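You operate a simulated robot arm through the tools that you are given. There is no shell and no other tool. Be economical: measure what you need, move in short steps, check, and stop when the job is done.

You are at the controls of a simulated two-armed robot. One attempt, no reset.

Task
Put the brass reducer with the smallest size on its label from the top of the dark bench on top of the white case. Take the copper ring from the brown-topped red bench and put it on the white bench. Fetch the grey metal block from the white bench and set it on the top of the white counter. Fetch the grey module from the white bench and set it on the panel there. Fetch the bin from the brown-topped red bench and set it on top of the brown low carton. Take the white module from the top of the white counter and put it on top of the teal box. Put the black foam block from the grey bench on the cover there and the white foam block on the white bench. Take the sleeve on the inside of the green box and put it away on the wooden bench. Shut the bench drawer. Switch the white switch on. The order is free. Set down upright: grey module, white module, foam block.

Only the result counts: the job must be done as asked and must still hold three seconds after the hand-in. Knocking over, shifting, dropping, spilling or breaking anything else fails it. Lids that push on must go on centred and level and be pressed home; caps that screw on are set level and turned clockwise until they are tight.

Robot
Two 7-joint arms with three-finger grippers on one trunk, on a base that drives. Base frame: it is fixed to the floor where the robot stands at the start and does not move with it; the origin is under the middle of the robot, x ahead of it, y to its left, z up; the surface under the hand at the start is at about z = 800. Units: mm, degrees, N and s.
The left shoulder is at the start at [82, 126, 1133], the right one opposite. With the tool pointing down near the work surface each hand reaches from about 360 to 860 mm from the robot's upright axis, wherever it stands, measured 20 degrees to its own side. Places, roughly: bench drawer [-6100, 4700, 700]; bin (12x11x8 cm) [-4500, -3600, 900]; brass reducer [750, 0, 750]; copper ring (7x7x3 cm) [-5800, -3400, 900]; cover [-8250, -3750, 750]; foam block [-8500, -3750, 750]; grey metal block [-6250, -3500, 750]; grey module [-6500, -3250, 750]; low carton (20x16x9 cm) [-5100, -3600, 900]; panel [-6750, -3250, 750]; sleeve (5x4x4 cm) [-9200, 4900, 800]; teal box [-7500, -3250, 500]; top of the white counter [-7900, -3200, 400]; white bench [-6600, -3500, 800]; white case (16x15x13 cm) [700, -300, 900]; white module [-7750, -3000, 500]; white switch [1000, 3300, 1100]; wooden bench [-3300, 5000, 800]. Payload 2.94 kg a hand.
The tool frame of a hand sits at the grasp point between the pads (the TCP): z along the fingers, y along the line on which they close. The tips reach 30 mm beyond it. Largest opening 128 mm; the body of the gripper starts 93 mm behind the TCP.
Orientation is told as [roll, pitch, yaw] about the base's x, y, z axes, in that order, counted from this pose: with the fingers straight down and closing along the base's y, the tool's x points along the base's -x, its y along +y and its z along -z.

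Tools
- The arms move only by the tool move_arm. It takes "left_targets", "right_targets" or both (then of equal length, played together; a hand with none holds still); each is a list of rows, each an object of numbers (a shift or turn left out is 0, a gripper value left out holds the last): "tx", "ty", "tz": the shift along the base's x, y, z in cm; "wx", "wy", "wz": the turn, a rotation vector about the base's x, y, z in rad; "gripper": the gripper command, from -1 (shut) to 1 (fully open), values between in proportion. In form: [{"tx": .., "ty": .., "tz": .., "wx": .., "wy": .., "wz": .., "gripper": ..}, ...]. A call has 1 to 10 rows; each row shifts and turns the commanded pose from where the row before left it. Rows are played at 5 a second. More than 50 mm and 8.6 degrees between two rows, or a gripper value outside its range, and nothing of the call is played. A pose out of reach is approached as far as the arm can. The call stops where the force on the tool passes 40 N (or 10 N more than at its start, if that is more) or the arm is blocked; 0.2 s more then pass. Each finger halts on what it meets, pressing with about 33 N; the grip force reading is that of the motor and also rises with nothing between the fingers. The clock runs only during rows and for 0.2 s after the last one: add rows that do not move to give the fingers time. It gives the time, the measured TCP pose, the force on the tool (base axes), the opening and the grip force at its end, in the units of the frame above (readings bear some noise), with the torque about the TCP (base axes, N m) and any sound that the robot's microphone picked up, and new pictures: "show" is both (left out), scene, wrist or none (wrist: the cameras of the hands that moved).
- Cameras (640 x 400 px; columns grow to the right, rows downward): "scene" is now at [213.7, -28.9, 1314]; the picture's right is [-0.30, -0.95, 0.00], its down [-0.37, 0.12, -0.92] and it looks along [0.88, -0.28, -0.39] (base axes); focal length 247 px, centre (320, 200). "left" rides on the left gripper at [69, 15, -120] in its tool frame; the picture's right is [-0.22, 0.98, 0.00], its down [-0.82, -0.18, -0.54] and it looks along [-0.53, -0.12, 0.84] (tool axes); focal length 251 px, centre (320, 200). "right" rides on the right gripper at [69, -15, -120] in its tool frame; the picture's right is [0.21, 0.98, 0.00], its down [-0.82, 0.18, -0.54] and it looks along [-0.53, 0.12, 0.84] (tool axes); focal length 251 px, centre (320, 200). There is no depth. A picture from a camera that has moved, and an enlarged one, comes with that camera's place and axes in the base frame and with its lens.
- lift_body(by): slides the trunk up (or, below 0, down) by that many mm; the arms and the scene camera ride with it, the base frame stays. It gives what a move gives, with no picture.
- drive_base(legs): drives the robot by 1 to 6 legs, each [ahead, left, turn to the left] in mm, mm and degrees, along the robot's own axes; the way and the turn of a leg run together, so that a leg with both is an arc; at most 1500 mm and 180 degrees a leg. The arms and the cameras ride along, it lands a little off, and it stops where it bumps. It gives what a move gives, and a new picture of the scene camera.
- head_to(pan, tilt): turns the head with the scene camera to pan (to the left, within 80 degrees either way) and tilt (down, from -29 to 69), counted from straight ahead of the robot. It gives what a move gives, and a new picture of the scene camera.
- zoom(camera, box): a new picture of the part [left, top, right, bottom] of that camera's present view, enlarged. It takes no simulated time.
- sign_off(): hands the job in; it is judged then, once.

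Go step by step. Nothing tells you exact positions but the pictures and the camera data: compare them with the known pose of the tool, close in by small moves and look again before you grip or let go. The budget is 525 turns and 360 pictures, counting those below and the enlarged ones. Unless the task says otherwise, let go and move clear before handing in.

The tools are called after "Request:" as name(argument=value, ...) on one line, values as JSON. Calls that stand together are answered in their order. move_arm: Moves the arms, as the interface text tells. Its arguments: {"type":"object","properties":{"left_targets":{"type":"array","items":{"type":"object","properties":{"tx":{"type":"number"},"ty":{"type":"number"},"tz":{"type":"number"},"wx":{"type":"number"},"wy":{"type":"number"},"wz":{"type":"number"},"gripper":{"type":"number"}}}},"right_targets":{"type":"array","items":{"type":"object","properties":{"tx":{"type":"number"},"ty":{"type":"number"},"tz":{"type":"number"},"wx":{"type":"number"},"wy":{"type":"number"},"wz":{"type":"number"},"gripper":{"type":"number"}}}},"show":{"type":"string","enum":["both","scene","wrist","none"]}},"required":[]} The other tools are called the same way: lift_body (by) slides the trunk up or down; drive_base (legs) drives the base; head_to (pan, tilt) turns the head that bears the scene camera; zoom (camera, box) takes an enlarged picture of a part of a camera's view; sign_off () hands the job in.

At the start:

```text
clock: 0.0
left_position: [467.9, 139.8, 1088.3]
left_ee_rot: [0.0, 0.0, 0.0]
left_contact_force: [-0.1, 0.8, -0.3]
left_moment: [0.0, 0.02, 0.01]
left_gripper_width: 127.9
left_gripper_force: 0.0
right_position: [419.3, -250.9, 1175.6]
right_ee_rot: [0.1, -0.1, -0.1]
right_contact_force: [-0.6, -0.6, 0.1]
right_moment: [-0.02, -0.02, 0.03]
right_gripper_width: 127.9
right_gripper_force: 0.0
trunk travel left (down, up): [-350.0, 197.0]
robot x, y, heading: [3.5, 1.7, -0.1]
head pan, tilt: [-17.4, 22.7]
```

scene: 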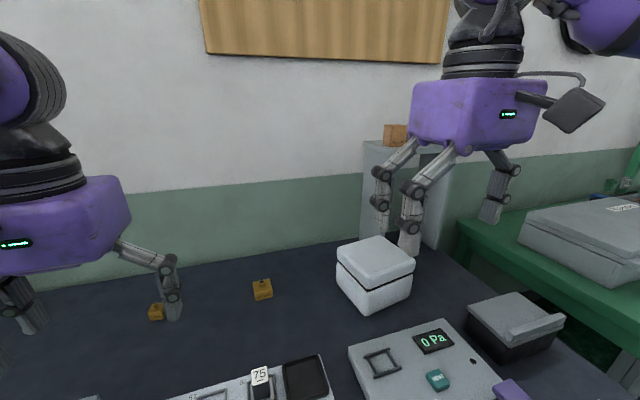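
right: 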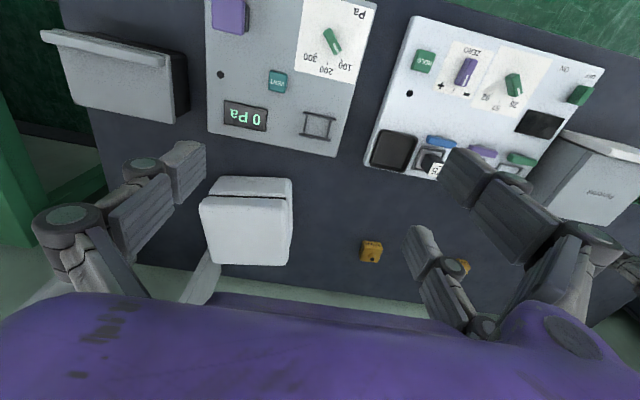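
left: 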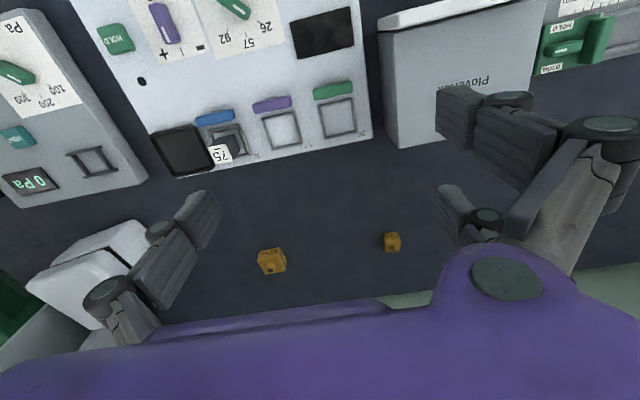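

I see two small brass pieces on the dark bench and the white case to the right. I look closer at the labels first.

Request:
zoom(camera="left", box=[230, 210, 430, 310])

Request:
zoom(camera="scene", box=[130, 260, 290, 340])

Request:
head_to(pan=10, tilt=40)

```text
3.20 times, centred on (330, 260) of left
camera zoom: at [398.1, 154.5, 1208.0], right [0.21, 0.98, 0.0], down [0.82, -0.18, 0.54], along [0.53, -0.12, -0.84], focal length 805 px, centre (288, 8)
```

zoom: 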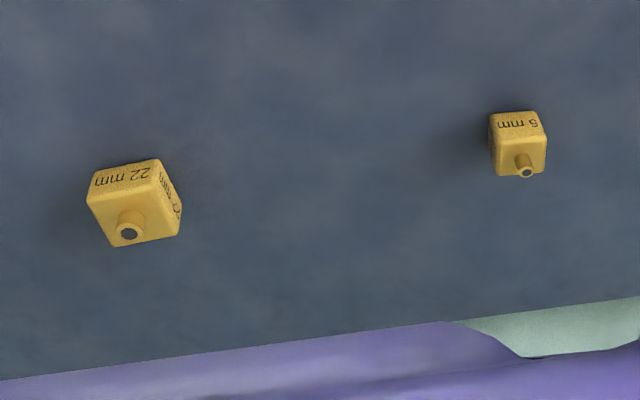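

```text
4.00 times, centred on (210, 300) of scene
camera zoom: at [213.7, -28.9, 1314.0], right [-0.3, -0.95, 0.0], down [-0.37, 0.12, -0.92], along [0.88, -0.28, -0.39], focal length 987 px, centre (760, -200)
```

zoom: 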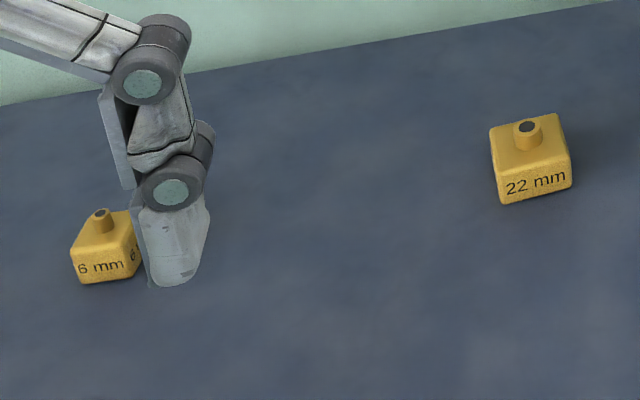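

```text
clock: 0.9
left_position: [468.5, 140.5, 1089.2]
left_ee_rot: [0.0, 0.0, 0.1]
left_contact_force: [0.7, 0.7, 0.1]
left_moment: [-0.03, -0.02, 0.0]
left_gripper_width: 128.0
left_gripper_force: 0.0
right_position: [419.7, -249.1, 1175.2]
right_ee_rot: [0.1, 0.0, 0.0]
right_contact_force: [0.4, -0.2, -0.2]
right_moment: [-0.03, 0.06, 0.0]
right_gripper_width: 127.9
right_gripper_force: 0.1
trunk travel left (down, up): [-350.0, 197.0]
robot x, y, heading: [-0.9, -1.6, 0.0]
head pan, tilt: [10.0, 40.0]
camera scene: at [209.0, 13.5, 1287.0], right [0.17, -0.98, 0.0], down [-0.63, -0.11, -0.77], along [0.75, 0.13, -0.64], focal length 247 px, centre (320, 200)
```

scene: 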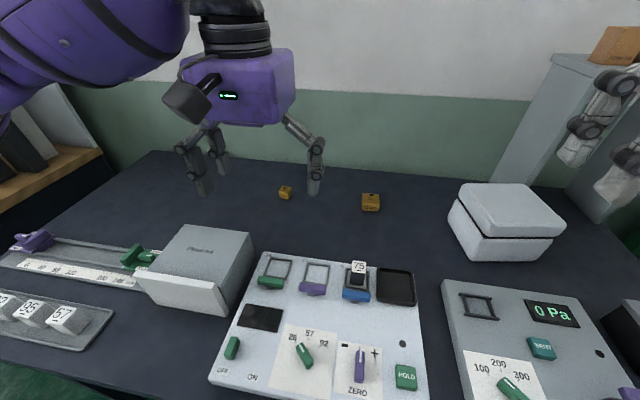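

The two labels read 22 mm and 6 mm, so the 6 mm reducer at about (780, 222, 815) is the one. I shift right a little so the left arm reaches both it and the white case.

Request:
drive_base(legs=[[0, -80, 0]])

Request:
move_arm(left_targets=[{"tx": 5}, {"tx": 5}, {"tx": 5, "ty": 3}, {"tx": 5, "ty": 3, "tz": -3}, {"tx": 5, "ty": 4, "tz": -2}, {"tx": 3, "ty": 4, "tz": -3}])

```text
clock: 2.3
left_position: [468.0, 62.2, 1089.2]
left_ee_rot: [0.0, 0.1, 0.1]
left_contact_force: [0.0, -0.1, 0.7]
left_moment: [0.0, -0.01, -0.02]
left_gripper_width: 128.0
left_gripper_force: 0.1
right_position: [420.0, -329.6, 1174.8]
right_ee_rot: [0.1, -0.1, 0.0]
right_contact_force: [-0.7, 0.7, -0.3]
right_moment: [0.0, 0.01, -0.02]
right_gripper_width: 128.1
right_gripper_force: 0.0
trunk travel left (down, up): [-350.0, 197.0]
robot x, y, heading: [-0.5, -82.1, -0.1]
head pan, tilt: [10.0, 40.0]
camera scene: at [209.0, -66.1, 1287.0], right [0.17, -0.98, 0.0], down [-0.63, -0.11, -0.77], along [0.75, 0.13, -0.64], focal length 247 px, centre (320, 200)
```

scene: 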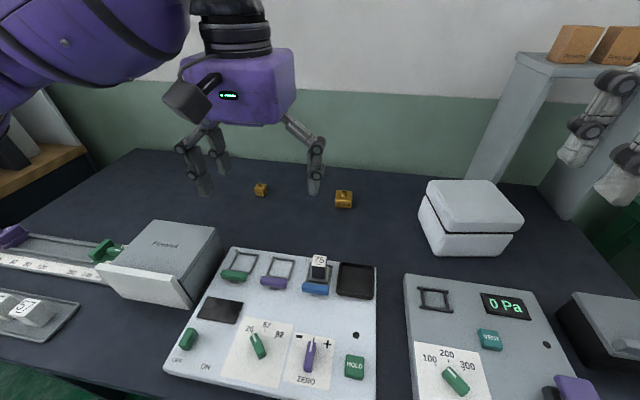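

```text
refused: row 3 steps farther than a row can; nothing moved
```

The drive landed well; I resend the approach with shorter rows.

Request:
move_arm(left_targets=[{"tx": 4, "ty": 2}, {"tx": 4, "ty": 2}, {"tx": 4, "ty": 2, "tz": -2}, {"tx": 4, "ty": 2, "tz": -2}, {"tx": 4, "ty": 2, "tz": -2}, {"tx": 4, "ty": 2, "tz": -2}, {"tx": 4, "ty": 2, "tz": -2}, {"tx": 3, "ty": 2, "tz": -2}, {"tz": -2}, {}])

```text
clock: 4.5
left_position: [778.7, 220.0, 949.4]
left_ee_rot: [0.1, 0.0, -0.1]
left_contact_force: [-0.2, 0.0, -0.2]
left_moment: [0.02, -0.02, -0.03]
left_gripper_width: 128.3
left_gripper_force: 0.1
right_position: [419.1, -331.1, 1175.4]
right_ee_rot: [0.0, 0.0, 0.0]
right_contact_force: [-0.3, 0.0, 0.0]
right_moment: [0.05, -0.02, 0.01]
right_gripper_width: 128.1
right_gripper_force: 0.0
trunk travel left (down, up): [-350.0, 197.0]
robot x, y, heading: [-2.9, -77.5, -0.2]
head pan, tilt: [10.0, 40.0]
camera scene: at [208.9, -66.3, 1287.0], right [0.17, -0.98, 0.0], down [-0.63, -0.11, -0.77], along [0.75, 0.13, -0.64], focal length 247 px, centre (320, 200)
camera left: at [708.4, 235.1, 1067.9], right [0.21, 0.98, 0.0], down [0.82, -0.18, 0.54], along [0.53, -0.12, -0.84], focal length 251 px, centre (320, 200)
```

scene: 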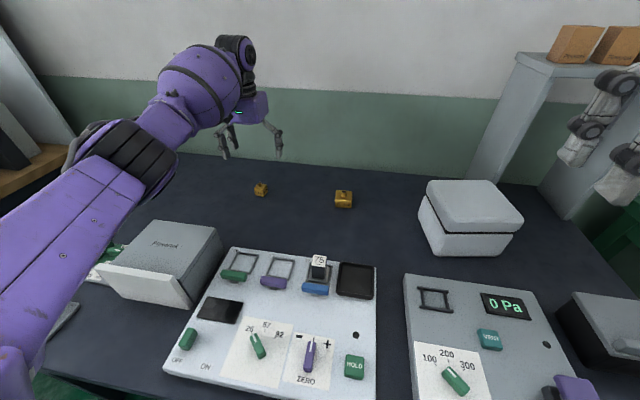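
left: 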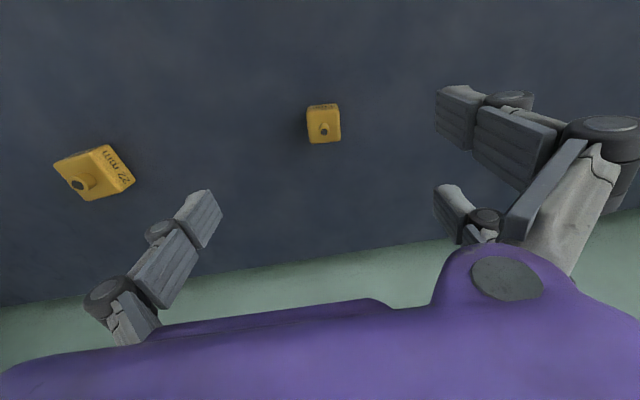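

The reducer sits at about (784, 221). I go down over it and look closely at its turn.

Request:
move_arm(left_targets=[{"tx": 0.5, "tz": -4}, {}], show="none")

Request:
zoom(camera="left", box=[200, 50, 440, 200])

```text
clock: 5.1
left_position: [782.4, 221.3, 909.5]
left_ee_rot: [-0.1, 0.0, 0.0]
left_contact_force: [0.4, -0.9, 0.5]
left_moment: [0.02, -0.01, 0.05]
left_gripper_width: 128.1
left_gripper_force: 0.1
right_position: [419.3, -330.2, 1176.1]
right_ee_rot: [0.1, -0.1, 0.0]
right_contact_force: [-0.1, -0.6, -0.3]
right_moment: [0.02, -0.01, 0.04]
right_gripper_width: 127.7
right_gripper_force: 0.0
trunk travel left (down, up): [-350.0, 197.0]
robot x, y, heading: [0.7, -80.5, -0.1]
head pan, tilt: [10.0, 40.0]
```

```text
2.67 times, centred on (320, 125) of left
camera zoom: at [712.3, 235.7, 1028.2], right [0.21, 0.98, 0.0], down [0.82, -0.18, 0.54], along [0.53, -0.12, -0.84], focal length 670 px, centre (320, 400)
```

zoom: 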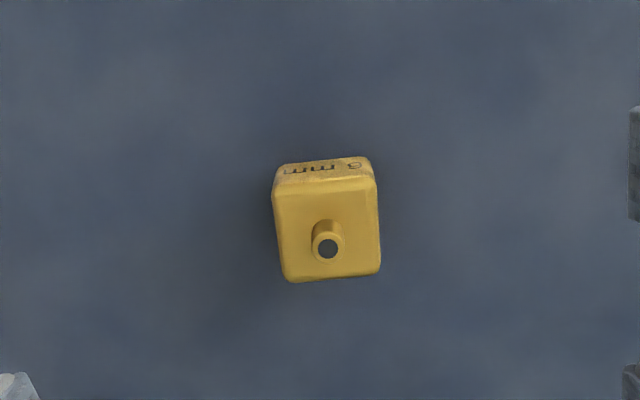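

The cube is about 31 mm wide, centred near (780, 222.5) and turned about −7°. I align, descend and grip.

Request:
move_arm(left_targets=[{"tx": -0.2, "ty": 0.1, "wz": -0.12, "gripper": 0}, {"tz": -3}, {"tz": -2.5}, {"tz": -1.8}, {"gripper": -1}, {}, {}, {}], show="wrist")

```text
clock: 6.9
left_position: [780.7, 222.7, 836.3]
left_ee_rot: [0.0, 0.0, -6.9]
left_contact_force: [-0.3, 0.0, -0.5]
left_moment: [0.0, 0.0, -0.01]
left_gripper_width: 30.8
left_gripper_force: 33.0
right_position: [419.6, -329.8, 1175.0]
right_ee_rot: [0.0, 0.0, 0.0]
right_contact_force: [0.2, 0.2, 0.5]
right_moment: [-0.03, -0.01, 0.03]
right_gripper_width: 128.2
right_gripper_force: 0.1
trunk travel left (down, up): [-350.0, 197.0]
robot x, y, heading: [-1.4, -83.1, 0.0]
head pan, tilt: [10.0, 40.0]
camera left: at [713.6, 244.5, 954.6], right [0.33, 0.94, 0.0], down [0.79, -0.28, 0.54], along [0.51, -0.18, -0.84], focal length 251 px, centre (320, 200)
```

left: 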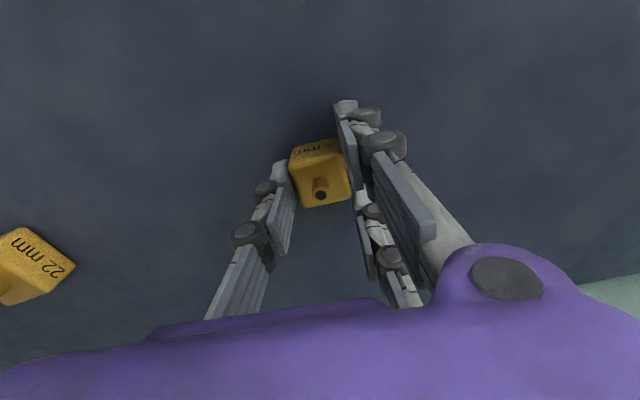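

The reducer is held. I lift, bring it over the case at about (665, −320), top near z 930, while moving the right hand out of the way.

Request:
move_arm(left_targets=[{"tz": 4.5}, {"tz": 4.5}, {"tz": 4.5}, {"tz": 4.5}, {"tz": 4.5}, {"ty": -4, "tx": -1}, {"ty": -4, "tx": -1}, {"ty": -4, "tx": -1}, {"ty": -4, "tx": -1}, {"ty": -4, "tx": -1}], right_targets=[{"ty": -4.5}, {"ty": -4.5}, {"ty": -4.5}, {"ty": -4.5}, {}, {}, {}, {}, {}, {}], show="none")

Request:
move_arm(left_targets=[{"ty": -4.5, "tx": -1}, {"ty": -4.5, "tx": -1}, {"ty": -4.5, "tx": -1}, {"ty": -4.5, "tx": -1}, {"ty": -4.5, "tx": -1}, {"ty": -4.5, "tx": -0.8}, {"ty": -4.5}, {"ty": -2.8}, {}])

```text
clock: 9.1
left_position: [730.2, 21.3, 1061.7]
left_ee_rot: [0.0, 0.0, -6.9]
left_contact_force: [0.6, 0.3, -0.2]
left_moment: [-0.02, 0.02, 0.0]
left_gripper_width: 0.0
left_gripper_force: 2.7
right_position: [419.6, -510.5, 1174.7]
right_ee_rot: [0.0, 0.1, -0.1]
right_contact_force: [0.0, -1.1, 0.7]
right_moment: [-0.01, 0.0, -0.01]
right_gripper_width: 128.1
right_gripper_force: 0.1
trunk travel left (down, up): [-350.0, 197.0]
robot x, y, heading: [1.3, -81.0, -0.1]
head pan, tilt: [10.0, 40.0]
```

```text
clock: 11.1
left_position: [662.0, -308.0, 1059.7]
left_ee_rot: [-0.1, 0.0, -6.9]
left_contact_force: [0.1, -1.0, 0.4]
left_moment: [0.05, -0.01, -0.01]
left_gripper_width: 0.0
left_gripper_force: 3.0
left hand out of reach, approached as far as the arm can: row 8
right_position: [420.5, -509.4, 1175.4]
right_ee_rot: [0.0, 0.0, 0.1]
right_contact_force: [0.3, -0.3, -0.6]
right_moment: [0.0, 0.06, -0.04]
right_gripper_width: 127.9
right_gripper_force: 0.0
trunk travel left (down, up): [-350.0, 197.0]
robot x, y, heading: [-2.1, -80.3, -0.1]
head pan, tilt: [10.0, 40.0]
camera scene: at [209.3, -66.0, 1286.9], right [0.17, -0.98, 0.0], down [-0.63, -0.11, -0.77], along [0.75, 0.13, -0.64], focal length 247 px, centre (320, 200)
camera left: at [594.7, -285.1, 1178.8], right [0.33, 0.94, 0.0], down [0.79, -0.28, 0.54], along [0.51, -0.18, -0.84], focal length 251 px, centre (320, 200)
```

scene: 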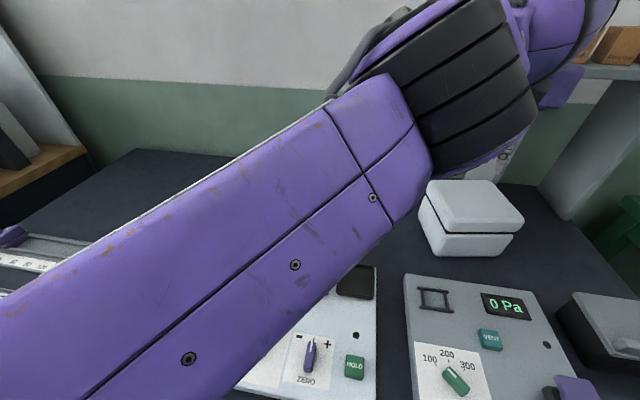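
left: 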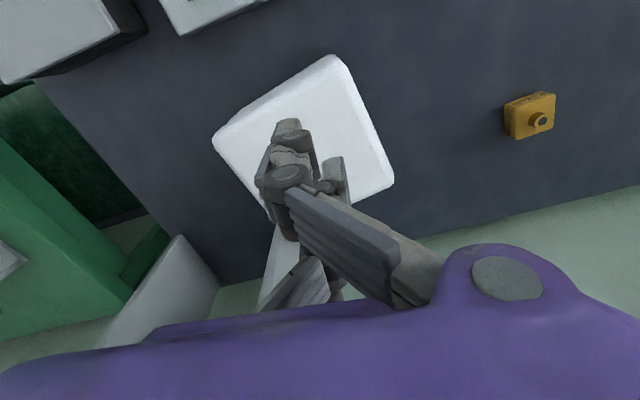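

The reducer slipped out during the lift. I go back with the arm and look for where it lies.

Request:
move_arm(left_targets=[{"ty": 4.7, "tx": 1, "gripper": 0}, {"ty": 4.7, "tx": 1}, {"ty": 4.7, "tx": 1}, {"ty": 4.7, "tx": 1}, {"ty": 4.7, "tx": 1}, {"ty": 4.7, "tx": 1}, {"ty": 4.7, "tx": 1}, {"ty": 4.7}, {"ty": 4.7}, {"ty": 4.7}])

```text
clock: 13.3
left_position: [795.7, 135.8, 1074.3]
left_ee_rot: [-0.1, 0.1, -6.8]
left_contact_force: [-0.2, 0.0, -0.1]
left_moment: [0.01, 0.01, 0.0]
left_gripper_width: 64.0
left_gripper_force: 0.1
left hand out of reach, approached as far as the arm can: row 1, 2, 3, 4, 5, 6, 8, 9
right_position: [419.4, -509.2, 1175.4]
right_ee_rot: [0.0, -0.1, 0.1]
right_contact_force: [-0.5, 0.8, -0.1]
right_moment: [-0.05, 0.0, -0.02]
right_gripper_width: 128.1
right_gripper_force: 0.0
trunk travel left (down, up): [-350.0, 197.0]
robot x, y, heading: [-0.5, -76.7, -0.1]
head pan, tilt: [10.0, 40.0]
camera scene: at [208.9, -64.5, 1287.0], right [0.17, -0.98, 0.0], down [-0.63, -0.11, -0.77], along [0.75, 0.13, -0.64], focal length 247 px, centre (320, 200)
camera left: at [728.6, 157.9, 1193.7], right [0.33, 0.94, 0.0], down [0.79, -0.28, 0.54], along [0.51, -0.18, -0.84], focal length 251 px, centre (320, 200)
```

scene: 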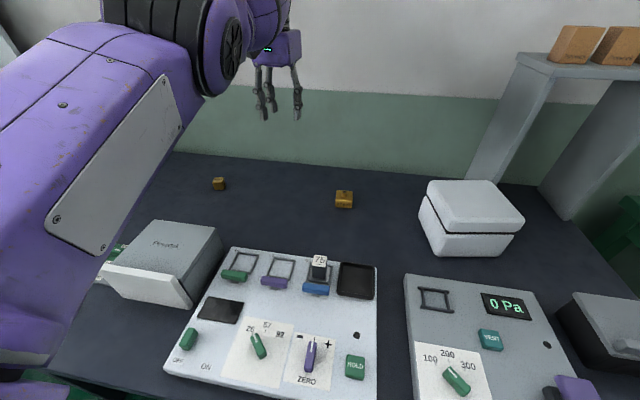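
left: 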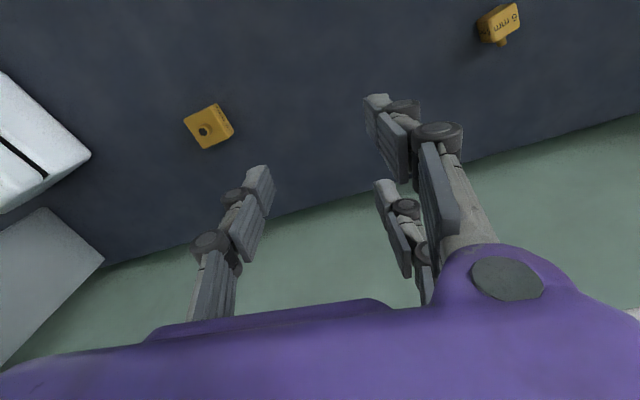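

The reducer now lies at about (790, 373) on the bench. I drive left to reach it, then look from above.

Request:
drive_base(legs=[[0, 200, 0]])

Request:
move_arm(left_targets=[{"ty": 1.8, "tz": -4, "wz": 0.12, "gripper": 1}, {"tx": -0.5, "ty": 1.8, "tz": -4}, {"tz": -4}, {}])

Request:
zoom(camera="left", box=[200, 20, 440, 170])

```text
clock: 15.7
left_position: [795.4, 333.1, 1074.4]
left_ee_rot: [0.0, -0.1, -6.8]
left_contact_force: [-1.0, -0.7, -0.1]
left_moment: [-0.01, 0.01, -0.03]
left_gripper_width: 64.2
left_gripper_force: 0.1
right_position: [419.7, -309.8, 1173.7]
right_ee_rot: [0.0, 0.0, 0.0]
right_contact_force: [0.2, 0.2, 1.1]
right_moment: [0.02, 0.02, -0.01]
right_gripper_width: 128.1
right_gripper_force: 0.0
trunk travel left (down, up): [-350.0, 197.0]
robot x, y, heading: [-0.6, 117.4, -0.1]
head pan, tilt: [10.0, 40.0]
camera scene: at [208.9, 133.3, 1287.0], right [0.17, -0.98, 0.0], down [-0.63, -0.11, -0.77], along [0.75, 0.13, -0.64], focal length 247 px, centre (320, 200)
```

scene: 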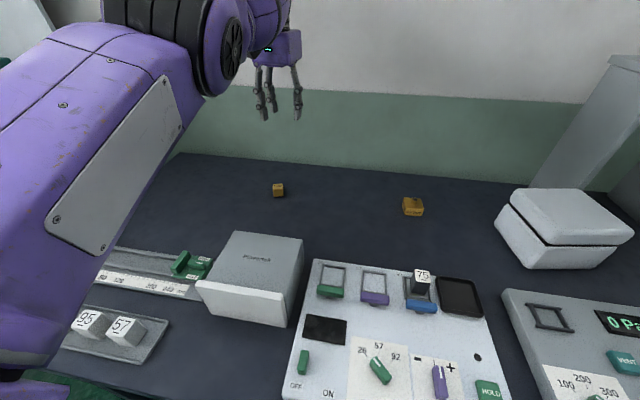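

```text
clock: 16.7
left_position: [809.6, 369.1, 957.1]
left_ee_rot: [-0.1, 0.0, 0.1]
left_contact_force: [0.0, 0.5, -0.4]
left_moment: [0.0, -0.02, 0.01]
left_gripper_width: 128.0
left_gripper_force: 0.1
left hand out of reach, approached as far as the arm can: row 1, 2, 3
right_position: [419.3, -309.2, 1174.3]
right_ee_rot: [-0.1, 0.1, 0.0]
right_contact_force: [0.1, 0.6, 0.0]
right_moment: [0.0, -0.03, 0.0]
right_gripper_width: 128.3
right_gripper_force: 0.1
trunk travel left (down, up): [-350.0, 197.0]
robot x, y, heading: [0.5, 119.4, -0.2]
head pan, tilt: [10.0, 40.0]
camera scene: at [208.4, 133.3, 1287.1], right [0.17, -0.98, 0.0], down [-0.63, -0.11, -0.77], along [0.75, 0.13, -0.64], focal length 247 px, centre (320, 200)
camera left: at [740.4, 383.8, 1076.9], right [0.21, 0.98, 0.0], down [0.82, -0.18, 0.54], along [0.53, -0.12, -0.84], focal length 251 px, centre (320, 200)
```

scene: 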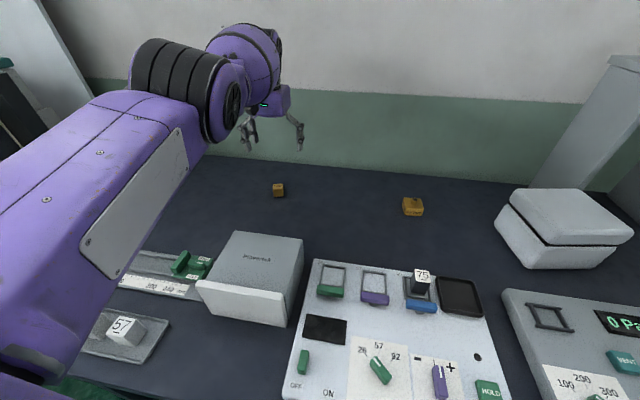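
left: 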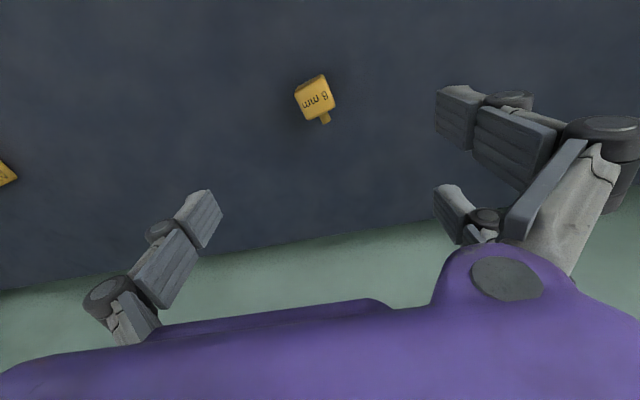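

```text
2.67 times, centred on (320, 95) of left
camera zoom: at [740.4, 383.8, 1076.9], right [0.21, 0.98, 0.0], down [0.82, -0.18, 0.54], along [0.53, -0.12, -0.84], focal length 670 px, centre (320, 480)
```

zoom: 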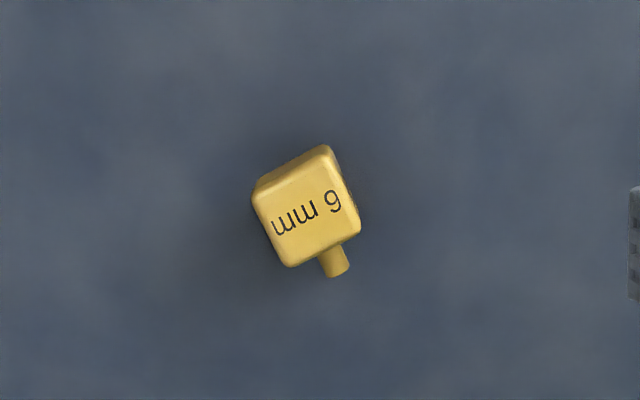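

The reducer lies on its side, centred near (788, 368) and turned about +11°. I line up above it.

Request:
move_arm(left_targets=[{"tx": -2.1, "wz": 0.1, "gripper": 0}, {"wz": 0.09, "tz": -3}, {"tz": -2}, {}], show="wrist")

```text
clock: 17.7
left_position: [811.2, 372.6, 908.4]
left_ee_rot: [0.0, 0.0, 11.0]
left_contact_force: [0.7, 0.3, -0.1]
left_moment: [0.0, -0.01, 0.0]
left_gripper_width: 63.9
left_gripper_force: 0.0
left hand out of reach, approached as far as the arm can: row 1
right_position: [418.8, -310.6, 1174.5]
right_ee_rot: [0.0, 0.0, 0.0]
right_contact_force: [-0.4, -0.3, 0.2]
right_moment: [0.02, -0.01, 0.01]
right_gripper_width: 127.9
right_gripper_force: 0.0
trunk travel left (down, up): [-350.0, 197.0]
robot x, y, heading: [-1.0, 121.2, 0.1]
head pan, tilt: [10.0, 40.0]
camera left: at [740.4, 372.9, 1027.8], right [0.02, 1.0, 0.0], down [0.84, -0.02, 0.54], along [0.54, -0.01, -0.84], focal length 251 px, centre (320, 200)
```

left: 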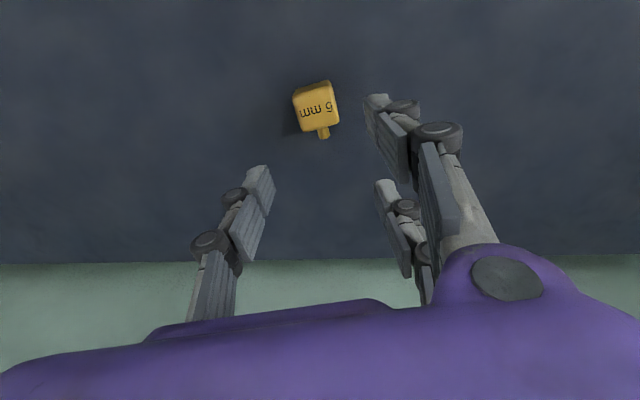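

Now the commands track. I shift back over the reducer and go down.

Request:
move_arm(left_targets=[{"tx": -2.6, "ty": -0.2}, {"tz": -2.5}, {"tz": -1.5}, {}], show="wrist")

```text
clock: 18.7
left_position: [812.4, 371.2, 868.8]
left_ee_rot: [0.0, -0.1, 11.1]
left_contact_force: [0.1, -1.0, -0.2]
left_moment: [-0.04, 0.0, -0.03]
left_gripper_width: 64.3
left_gripper_force: 0.0
left hand out of reach, approached as far as the arm can: row 1
right_position: [419.2, -309.7, 1174.3]
right_ee_rot: [0.1, 0.0, 0.0]
right_contact_force: [0.3, 0.1, 0.4]
right_moment: [0.01, 0.0, -0.03]
right_gripper_width: 128.1
right_gripper_force: 0.1
trunk travel left (down, up): [-350.0, 197.0]
robot x, y, heading: [1.9, 120.2, 0.1]
head pan, tilt: [10.0, 40.0]
camera left: at [740.3, 373.0, 987.7], right [0.02, 1.0, 0.0], down [0.84, -0.02, 0.54], along [0.54, -0.01, -0.84], focal length 251 px, centre (320, 200)
```

left: 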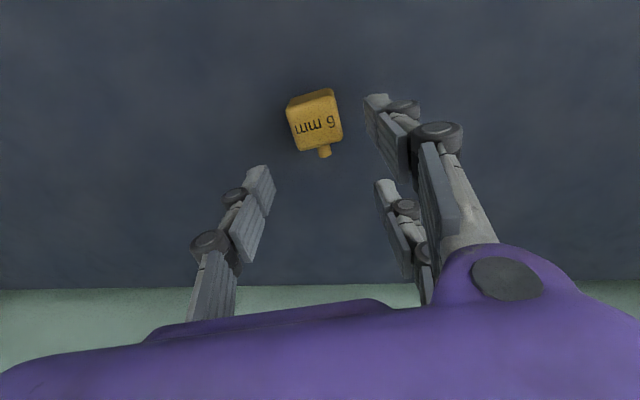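

The hand does not come back in x; it may be stuck at a joint limit. I raise it and pull back further to see.

Request:
move_arm(left_targets=[{"tz": 4}, {"tx": -4}, {"tx": -4}, {"tx": -4}, {}], show="scene")

```text
clock: 19.9
left_position: [811.9, 372.2, 908.6]
left_ee_rot: [0.0, 0.0, 11.0]
left_contact_force: [-0.6, 1.7, 0.1]
left_moment: [0.01, 0.02, -0.01]
left_gripper_width: 64.3
left_gripper_force: 0.0
left hand out of reach, approached as far as the arm can: row 2, 3, 4
right_position: [419.3, -310.6, 1174.9]
right_ee_rot: [0.0, 0.0, 0.0]
right_contact_force: [0.6, -0.6, -0.4]
right_moment: [-0.01, -0.01, -0.02]
right_gripper_width: 128.0
right_gripper_force: 0.1
trunk travel left (down, up): [-350.0, 197.0]
robot x, y, heading: [1.0, 118.5, -0.1]
head pan, tilt: [10.0, 40.0]
camera scene: at [209.0, 133.3, 1286.9], right [0.17, -0.98, 0.0], down [-0.63, -0.11, -0.77], along [0.75, 0.13, -0.64], focal length 247 px, centre (320, 200)
```

scene: 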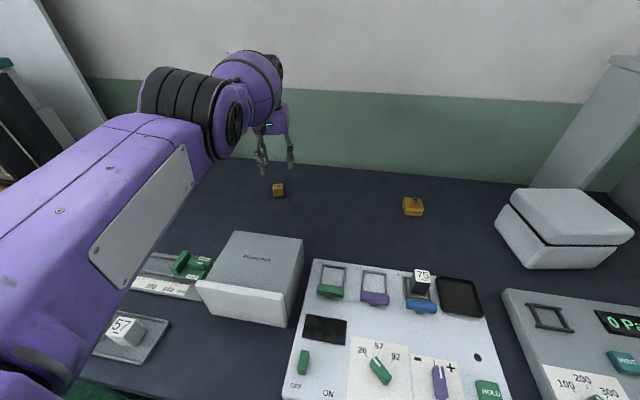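

I try different directions to free the arm from this configuration.

Request:
move_arm(left_targets=[{"tz": 4}, {"tz": 4}, {"ty": -4}, {"ty": -4}, {"ty": -4}, {"tx": -2}, {"tx": -2}, {}], show="none")

Request:
move_arm(left_targets=[{"tx": -0.5}, {"tx": -0.5}, {"tx": -0.5}, {"tx": -0.5}, {}], show="none")

```text
clock: 21.7
left_position: [770.3, 250.1, 988.9]
left_ee_rot: [0.0, 0.1, 11.0]
left_contact_force: [0.1, -0.7, 0.2]
left_moment: [0.0, 0.03, -0.01]
left_gripper_width: 63.9
left_gripper_force: 0.1
right_position: [419.7, -311.3, 1173.8]
right_ee_rot: [-0.1, 0.0, 0.1]
right_contact_force: [-0.2, 0.3, -0.2]
right_moment: [0.05, 0.02, 0.04]
right_gripper_width: 127.8
right_gripper_force: 0.0
trunk travel left (down, up): [-350.0, 197.0]
robot x, y, heading: [-1.9, 119.2, 0.2]
head pan, tilt: [10.0, 40.0]
```

```text
clock: 22.9
left_position: [752.4, 252.0, 988.8]
left_ee_rot: [-0.1, -0.1, 11.0]
left_contact_force: [-0.6, 0.3, 0.0]
left_moment: [0.01, 0.01, 0.02]
left_gripper_width: 63.9
left_gripper_force: 0.1
right_position: [419.1, -310.4, 1174.8]
right_ee_rot: [-0.1, 0.0, 0.0]
right_contact_force: [-0.8, 0.1, 0.7]
right_moment: [0.0, -0.01, 0.0]
right_gripper_width: 128.1
right_gripper_force: 0.0
trunk travel left (down, up): [-350.0, 197.0]
robot x, y, heading: [-3.0, 117.5, 0.0]
head pan, tilt: [10.0, 40.0]
```

It moves freely now. I retract the arm to the comfortable region and then come back out over the reducer.

Request:
move_arm(left_targets=[{"tx": -4.5}, {"tx": -4.5}, {"tx": -4.5}, {"tx": -4.5}, {"tx": -4.5}, {"ty": 3}, {"ty": 3}, {"ty": 3}, {"ty": 3}, {}], show="none")

Request:
move_arm(left_targets=[{"tx": 4.5}, {"tx": 4.5}, {"tx": 4.5}, {"tx": 4.5}, {"tx": 3.6, "tz": -3}, {"tx": 4, "tz": -3}, {"tz": -3}, {}], show="wrist")

```text
clock: 25.1
left_position: [526.6, 372.2, 990.0]
left_ee_rot: [0.0, 0.0, 11.0]
left_contact_force: [0.0, 0.1, -0.5]
left_moment: [0.03, -0.02, -0.01]
left_gripper_width: 64.0
left_gripper_force: 0.1
right_position: [419.3, -310.3, 1175.0]
right_ee_rot: [-0.1, 0.0, -0.1]
right_contact_force: [0.4, -0.1, 0.0]
right_moment: [0.01, 0.01, -0.02]
right_gripper_width: 128.0
right_gripper_force: 0.0
trunk travel left (down, up): [-350.0, 197.0]
robot x, y, heading: [-0.4, 122.0, -0.3]
head pan, tilt: [10.0, 40.0]
```

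```text
clock: 26.9
left_position: [784.0, 372.1, 899.6]
left_ee_rot: [-0.1, 0.0, 11.0]
left_contact_force: [-0.6, -0.1, 0.2]
left_moment: [0.01, 0.0, 0.0]
left_gripper_width: 64.0
left_gripper_force: 0.2
right_position: [420.3, -310.5, 1174.8]
right_ee_rot: [0.0, 0.1, 0.0]
right_contact_force: [-0.4, 0.2, 0.0]
right_moment: [-0.01, -0.01, 0.02]
right_gripper_width: 127.9
right_gripper_force: 0.0
trunk travel left (down, up): [-350.0, 197.0]
robot x, y, heading: [0.4, 116.8, 0.5]
head pan, tilt: [10.0, 40.0]
camera left: at [711.5, 373.6, 1018.6], right [0.03, 1.0, 0.0], down [0.84, -0.02, 0.54], along [0.54, -0.01, -0.84], focal length 251 px, centre (320, 200)
```

left: 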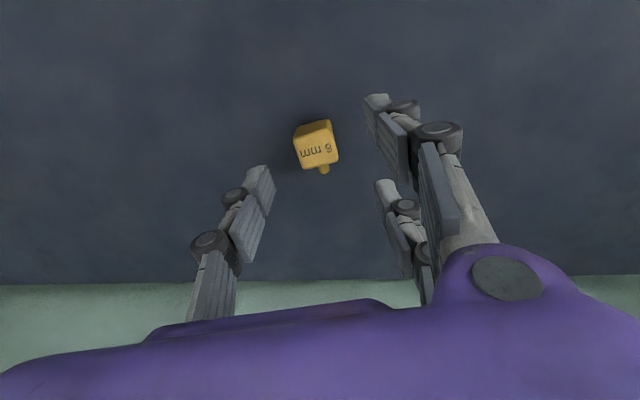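

Position matches. I check the turn in detail.

Request:
zoom(camera="left", box=[260, 100, 380, 190])

```text
4.44 times, centred on (320, 145) of left
camera zoom: at [711.5, 373.6, 1018.6], right [0.03, 1.0, 0.0], down [0.84, -0.02, 0.54], along [0.54, -0.01, -0.84], focal length 1118 px, centre (320, 444)
```

zoom: 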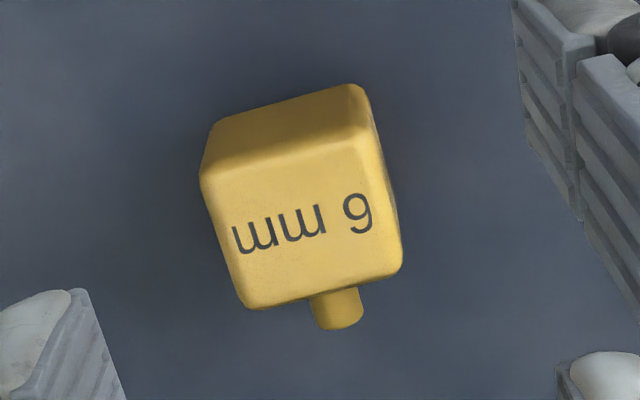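

Turn is about 12°, centre near (787, 370). I descend gently until just above the bench.

Request:
move_arm(left_targets=[{"tx": 0.3, "ty": -0.2, "wz": 0.02}, {"tz": -3}, {"tz": -2.5}, {"tz": -1.0}, {"tz": -0.3}, {"tz": -0.3}, {}], show="wrist")

```text
clock: 28.5
left_position: [784.7, 371.2, 828.0]
left_ee_rot: [0.0, 0.0, 12.1]
left_contact_force: [0.5, -0.1, 2.5]
left_moment: [0.08, 0.07, -0.01]
left_gripper_width: 64.6
left_gripper_force: 0.3
right_position: [419.3, -310.7, 1175.2]
right_ee_rot: [0.0, 0.0, 0.1]
right_contact_force: [0.2, -1.4, -0.4]
right_moment: [0.04, 0.02, 0.0]
right_gripper_width: 128.3
right_gripper_force: 0.2
trunk travel left (down, up): [-350.0, 197.0]
robot x, y, heading: [-0.7, 123.0, 0.2]
head pan, tilt: [10.0, 40.0]
camera left: at [714.3, 371.0, 947.4], right [0.0, 1.0, 0.0], down [0.84, 0.0, 0.54], along [0.54, 0.0, -0.84], focal length 251 px, centre (320, 200)
```

left: 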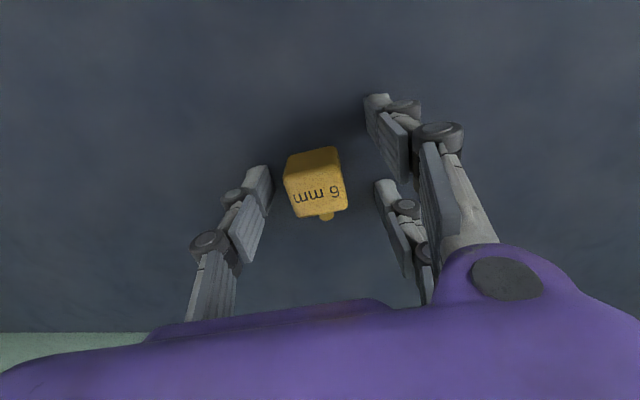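

The tips touch the bench at 828, so I rise a little, close, and lift slowly.

Request:
move_arm(left_targets=[{"tz": 0.2}, {"gripper": -1}, {}, {}, {}, {"tz": 0.5}, {"tz": 1}, {"tz": 1.5}, {"tz": 2}, {}], show="wrist")

```text
clock: 30.7
left_position: [785.2, 370.9, 879.9]
left_ee_rot: [0.0, 0.0, 12.2]
left_contact_force: [0.4, -0.5, -2.7]
left_moment: [0.0, -0.01, -0.01]
left_gripper_width: 19.1
left_gripper_force: 33.1
right_position: [419.5, -309.5, 1174.1]
right_ee_rot: [0.1, 0.0, 0.0]
right_contact_force: [0.6, -0.3, -1.0]
right_moment: [0.01, 0.0, 0.01]
right_gripper_width: 128.2
right_gripper_force: 0.1
trunk travel left (down, up): [-350.0, 197.0]
robot x, y, heading: [-2.0, 124.0, 0.2]
head pan, tilt: [10.0, 40.0]
camera left: at [715.0, 370.8, 999.3], right [0.0, 1.0, 0.0], down [0.84, 0.0, 0.54], along [0.54, 0.0, -0.84], focal length 251 px, centre (320, 200)
```

left: 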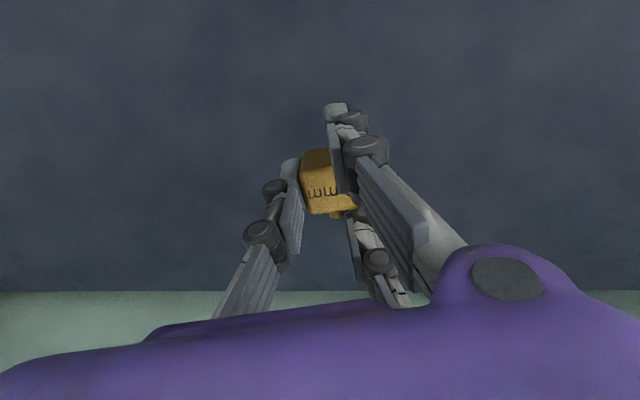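

The reading of 19 mm is odd for a 30 mm piece; I zoom in to see how it is held.

Request:
zoom(camera="left", box=[260, 90, 400, 230])

Request:
zoom(camera="scene", box=[220, 120, 340, 220])

```text
2.86 times, centred on (330, 160) of left
camera zoom: at [715.0, 370.8, 999.3], right [0.0, 1.0, 0.0], down [0.84, 0.0, 0.54], along [0.54, 0.0, -0.84], focal length 718 px, centre (291, 314)
```

zoom: 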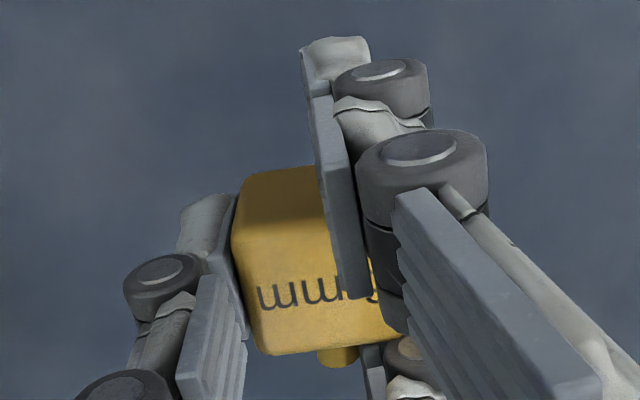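

```text
4.00 times, centred on (280, 170) of scene
camera zoom: at [209.3, 133.5, 1286.9], right [0.17, -0.98, 0.0], down [-0.63, -0.11, -0.77], along [0.75, 0.13, -0.64], focal length 987 px, centre (480, 320)
```

zoom: 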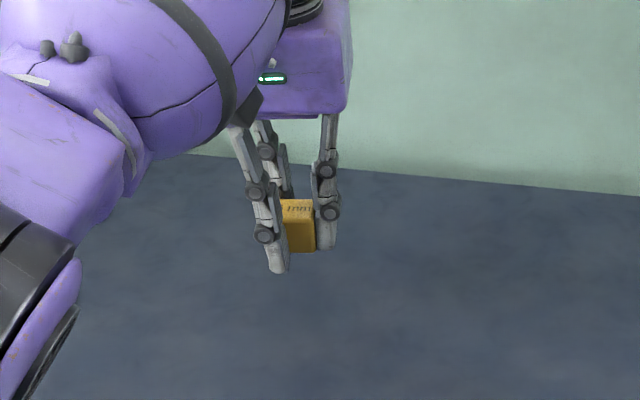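

It is held firmly. I lift slowly, retract, and check the grip again before driving.

Request:
move_arm(left_targets=[{"tz": 2}, {"tz": 3}, {"tz": 3}, {"tz": 3}, {"tx": -2, "tz": 2}, {"tx": -3}, {"tx": -3.5}, {"tx": -3.5}, {"tx": -3.5}, {}], right_targets=[{"ty": 2}, {"ty": 2}, {"ty": 2}, {"ty": 2}, {}, {}, {}, {}, {}, {}], show="wrist")

```text
clock: 32.9
left_position: [630.4, 369.4, 1009.4]
left_ee_rot: [0.1, 0.0, 12.2]
left_contact_force: [0.2, -1.2, -2.5]
left_moment: [-0.02, 0.03, 0.02]
left_gripper_width: 19.2
left_gripper_force: 33.1
right_position: [420.6, -230.3, 1174.5]
right_ee_rot: [-0.1, 0.0, 0.0]
right_contact_force: [-0.3, -0.1, 0.1]
right_moment: [-0.01, 0.02, 0.0]
right_gripper_width: 128.0
right_gripper_force: 0.0
trunk travel left (down, up): [-350.0, 197.0]
robot x, y, heading: [-3.9, 121.3, -0.1]
head pan, tilt: [10.0, 40.0]
camera right: at [351.9, -244.6, 1293.9], right [-0.22, 0.98, 0.0], down [0.82, 0.18, 0.54], along [0.53, 0.12, -0.84], focal length 251 px, centre (320, 200)
camera left: at [559.4, 370.8, 1128.8], right [0.0, 1.0, 0.0], down [0.84, 0.0, 0.54], along [0.54, 0.0, -0.84], focal length 251 px, centre (320, 200)
```

right: 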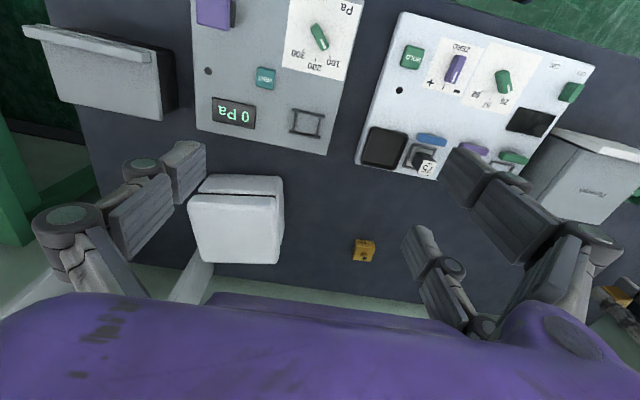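
left: 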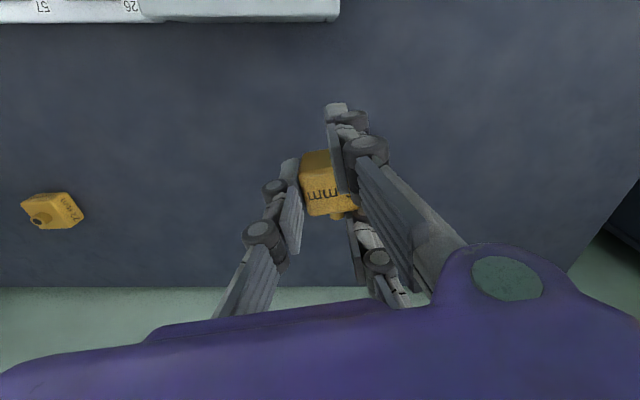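

Grip is stable. I drive right about 320 mm.

Request:
drive_base(legs=[[0, -320, 0]])

Request:
move_arm(left_targets=[{"ty": -4.5}, {"ty": -4.5}, {"ty": -4.5}, {"ty": -4.5}, {"ty": -4.5}, {"ty": -4.5}, {"ty": -4.5}, {"ty": -4.5}, {}])

```text
clock: 36.2
left_position: [630.7, 50.4, 1010.4]
left_ee_rot: [0.1, 0.0, 12.1]
left_contact_force: [0.8, -0.2, -2.2]
left_moment: [-0.01, -0.03, -0.02]
left_gripper_width: 19.3
left_gripper_force: 33.1
right_position: [419.1, -550.2, 1175.4]
right_ee_rot: [0.1, 0.0, 0.0]
right_contact_force: [0.1, 0.7, 0.0]
right_moment: [0.01, -0.02, 0.0]
right_gripper_width: 127.6
right_gripper_force: 0.1
trunk travel left (down, up): [-350.0, 197.0]
robot x, y, heading: [-0.4, -198.0, -0.2]
head pan, tilt: [10.0, 40.0]
camera scene: at [209.2, -186.3, 1286.9], right [0.17, -0.98, 0.0], down [-0.63, -0.11, -0.77], along [0.75, 0.13, -0.64], focal length 247 px, centre (320, 200)
```

scene: 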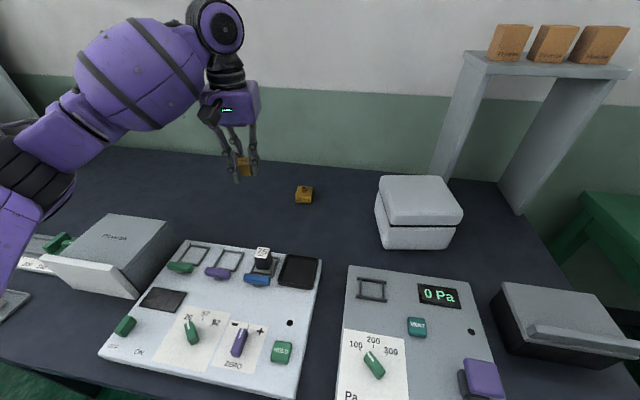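

```text
clock: 38.2
left_position: [632.6, -307.9, 1010.2]
left_ee_rot: [-0.1, 0.0, 12.1]
left_contact_force: [-0.6, 0.9, -3.0]
left_moment: [-0.06, 0.01, 0.0]
left_gripper_width: 19.5
left_gripper_force: 33.4
right_position: [419.4, -547.8, 1175.8]
right_ee_rot: [0.0, 0.0, -0.1]
right_contact_force: [-1.3, 0.9, -0.5]
right_moment: [-0.03, -0.01, 0.0]
right_gripper_width: 128.2
right_gripper_force: 0.0
trunk travel left (down, up): [-350.0, 197.0]
robot x, y, heading: [-2.0, -199.1, 0.1]
head pan, tilt: [10.0, 40.0]
camera scene: at [209.3, -185.1, 1286.9], right [0.17, -0.98, 0.0], down [-0.63, -0.11, -0.77], along [0.75, 0.13, -0.64], focal length 247 px, centre (320, 200)
camera left: at [559.5, -307.9, 1129.2], right [0.0, 1.0, 0.0], down [0.84, 0.0, 0.54], along [0.54, 0.0, -0.84], focal length 251 px, centre (320, 200)
```

scene: 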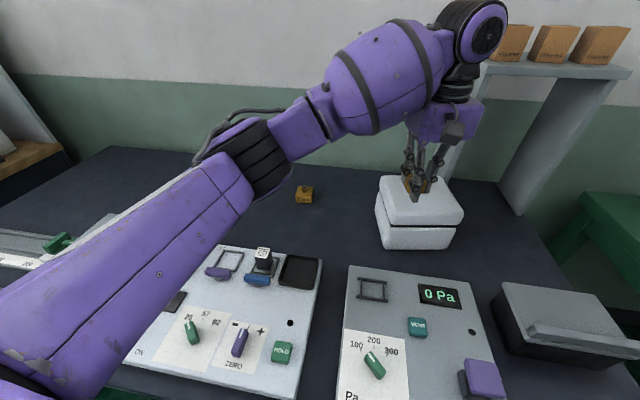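
left: 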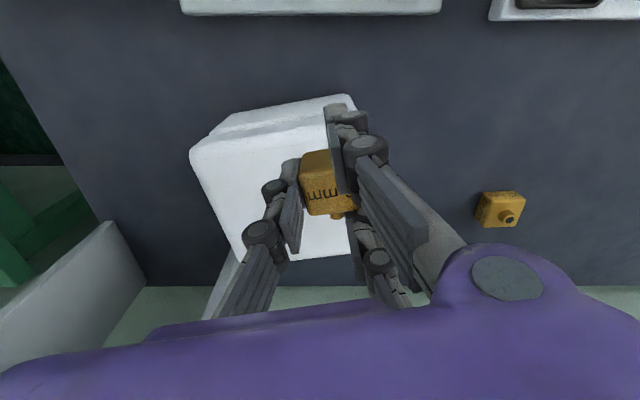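

The case top centre is about (688, −338) at z ≈ 928. I move over it and lower to contact slowly.

Request:
move_arm(left_targets=[{"tx": 2.5, "ty": -1.5}, {"tx": 2.5, "ty": -1.5}, {"tx": 0.5}, {"tz": -2}, {"tz": -1}, {"tz": -0.5}, {}])

```text
clock: 39.9
left_position: [686.7, -337.7, 975.5]
left_ee_rot: [0.0, -0.1, 12.1]
left_contact_force: [0.4, 0.3, -1.6]
left_moment: [0.0, 0.01, 0.01]
left_gripper_width: 19.4
left_gripper_force: 33.6
right_position: [419.1, -549.1, 1175.0]
right_ee_rot: [0.0, 0.0, 0.0]
right_contact_force: [-0.8, 0.4, 0.9]
right_moment: [-0.02, 0.01, -0.02]
right_gripper_width: 128.0
right_gripper_force: 0.2
trunk travel left (down, up): [-350.0, 197.0]
robot x, y, heading: [-1.5, -199.6, -0.3]
head pan, tilt: [10.0, 40.0]
camera scene: at [209.2, -186.4, 1286.9], right [0.17, -0.98, 0.0], down [-0.63, -0.11, -0.77], along [0.75, 0.13, -0.64], focal length 247 px, centre (320, 200)
camera left: at [615.0, -338.8, 1094.5], right [0.0, 1.0, 0.0], down [0.84, 0.0, 0.54], along [0.54, 0.0, -0.84], focal length 251 px, centre (320, 200)
```

scene: 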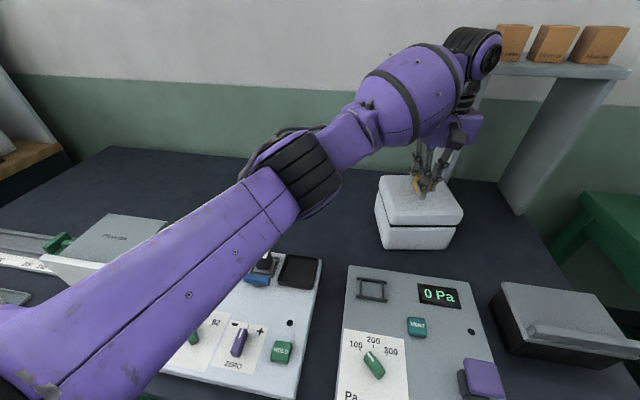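
left: 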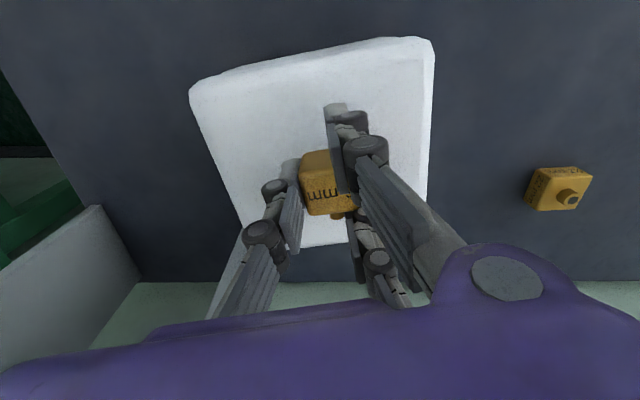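

Well placed over the lid. I lower in small steps to contact.

Request:
move_arm(left_targets=[{"tz": -0.4}, {"tz": -0.4}, {"tz": -0.4}, {}], show="none")

```text
clock: 40.9
left_position: [685.9, -338.7, 962.7]
left_ee_rot: [0.0, 0.1, 12.2]
left_contact_force: [-0.1, -0.3, -2.2]
left_moment: [-0.02, -0.01, 0.04]
left_gripper_width: 19.1
left_gripper_force: 32.8
right_position: [419.7, -549.3, 1174.4]
right_ee_rot: [0.0, 0.1, 0.0]
right_contact_force: [0.6, 0.0, 0.2]
right_moment: [-0.01, -0.01, -0.01]
right_gripper_width: 127.9
right_gripper_force: 0.1
trunk travel left (down, up): [-350.0, 197.0]
robot x, y, heading: [0.5, -199.3, 0.2]
head pan, tilt: [10.0, 40.0]
```

Request:
move_arm(left_targets=[{"tz": -0.2}, {"tz": -0.2}, {}], show="none")

```text
clock: 41.6
left_position: [686.6, -338.0, 958.2]
left_ee_rot: [-0.1, 0.0, 12.1]
left_contact_force: [-0.1, 0.1, -2.2]
left_moment: [-0.02, 0.0, -0.01]
left_gripper_width: 19.3
left_gripper_force: 33.3
right_position: [420.6, -549.7, 1175.0]
right_ee_rot: [0.0, 0.0, 0.1]
right_contact_force: [1.0, -0.5, 0.1]
right_moment: [0.02, 0.02, 0.0]
right_gripper_width: 127.9
right_gripper_force: 0.0
trunk travel left (down, up): [-350.0, 197.0]
robot x, y, heading: [4.4, -199.4, 0.2]
head pan, tilt: [10.0, 40.0]
```

No contact yet; I continue in 2 mm steps.

Request:
move_arm(left_targets=[{"tz": -0.2}, {"tz": -0.2}, {}], show="wrist")

```text
clock: 42.5
left_position: [686.4, -338.9, 958.9]
left_ee_rot: [-0.2, -0.3, 12.1]
left_contact_force: [8.4, 0.4, 26.4]
left_moment: [-0.12, 0.36, -0.01]
left_gripper_width: 18.9
left_gripper_force: 32.9
right_position: [418.5, -548.0, 1175.7]
right_ee_rot: [0.0, -0.2, 0.0]
right_contact_force: [1.0, -0.2, -0.2]
right_moment: [0.04, 0.01, 0.0]
right_gripper_width: 128.2
right_gripper_force: 0.2
trunk travel left (down, up): [-350.0, 197.0]
robot x, y, heading: [-1.8, -199.5, 0.0]
head pan, tilt: [10.0, 40.0]
camera left: at [613.6, -338.5, 1077.6], right [0.0, 1.0, 0.0], down [0.84, 0.0, 0.55], along [0.55, -0.01, -0.84], focal length 251 px, centre (320, 200)
```

left: 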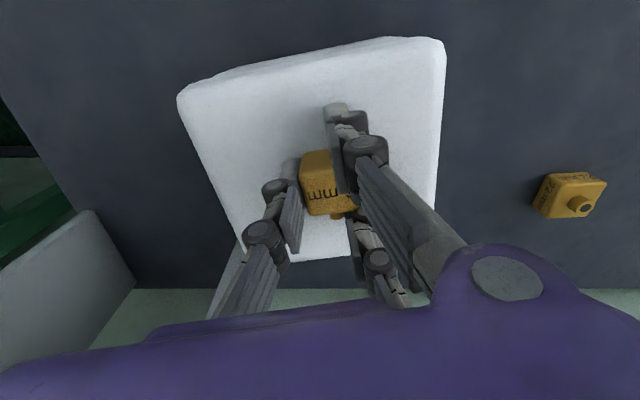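

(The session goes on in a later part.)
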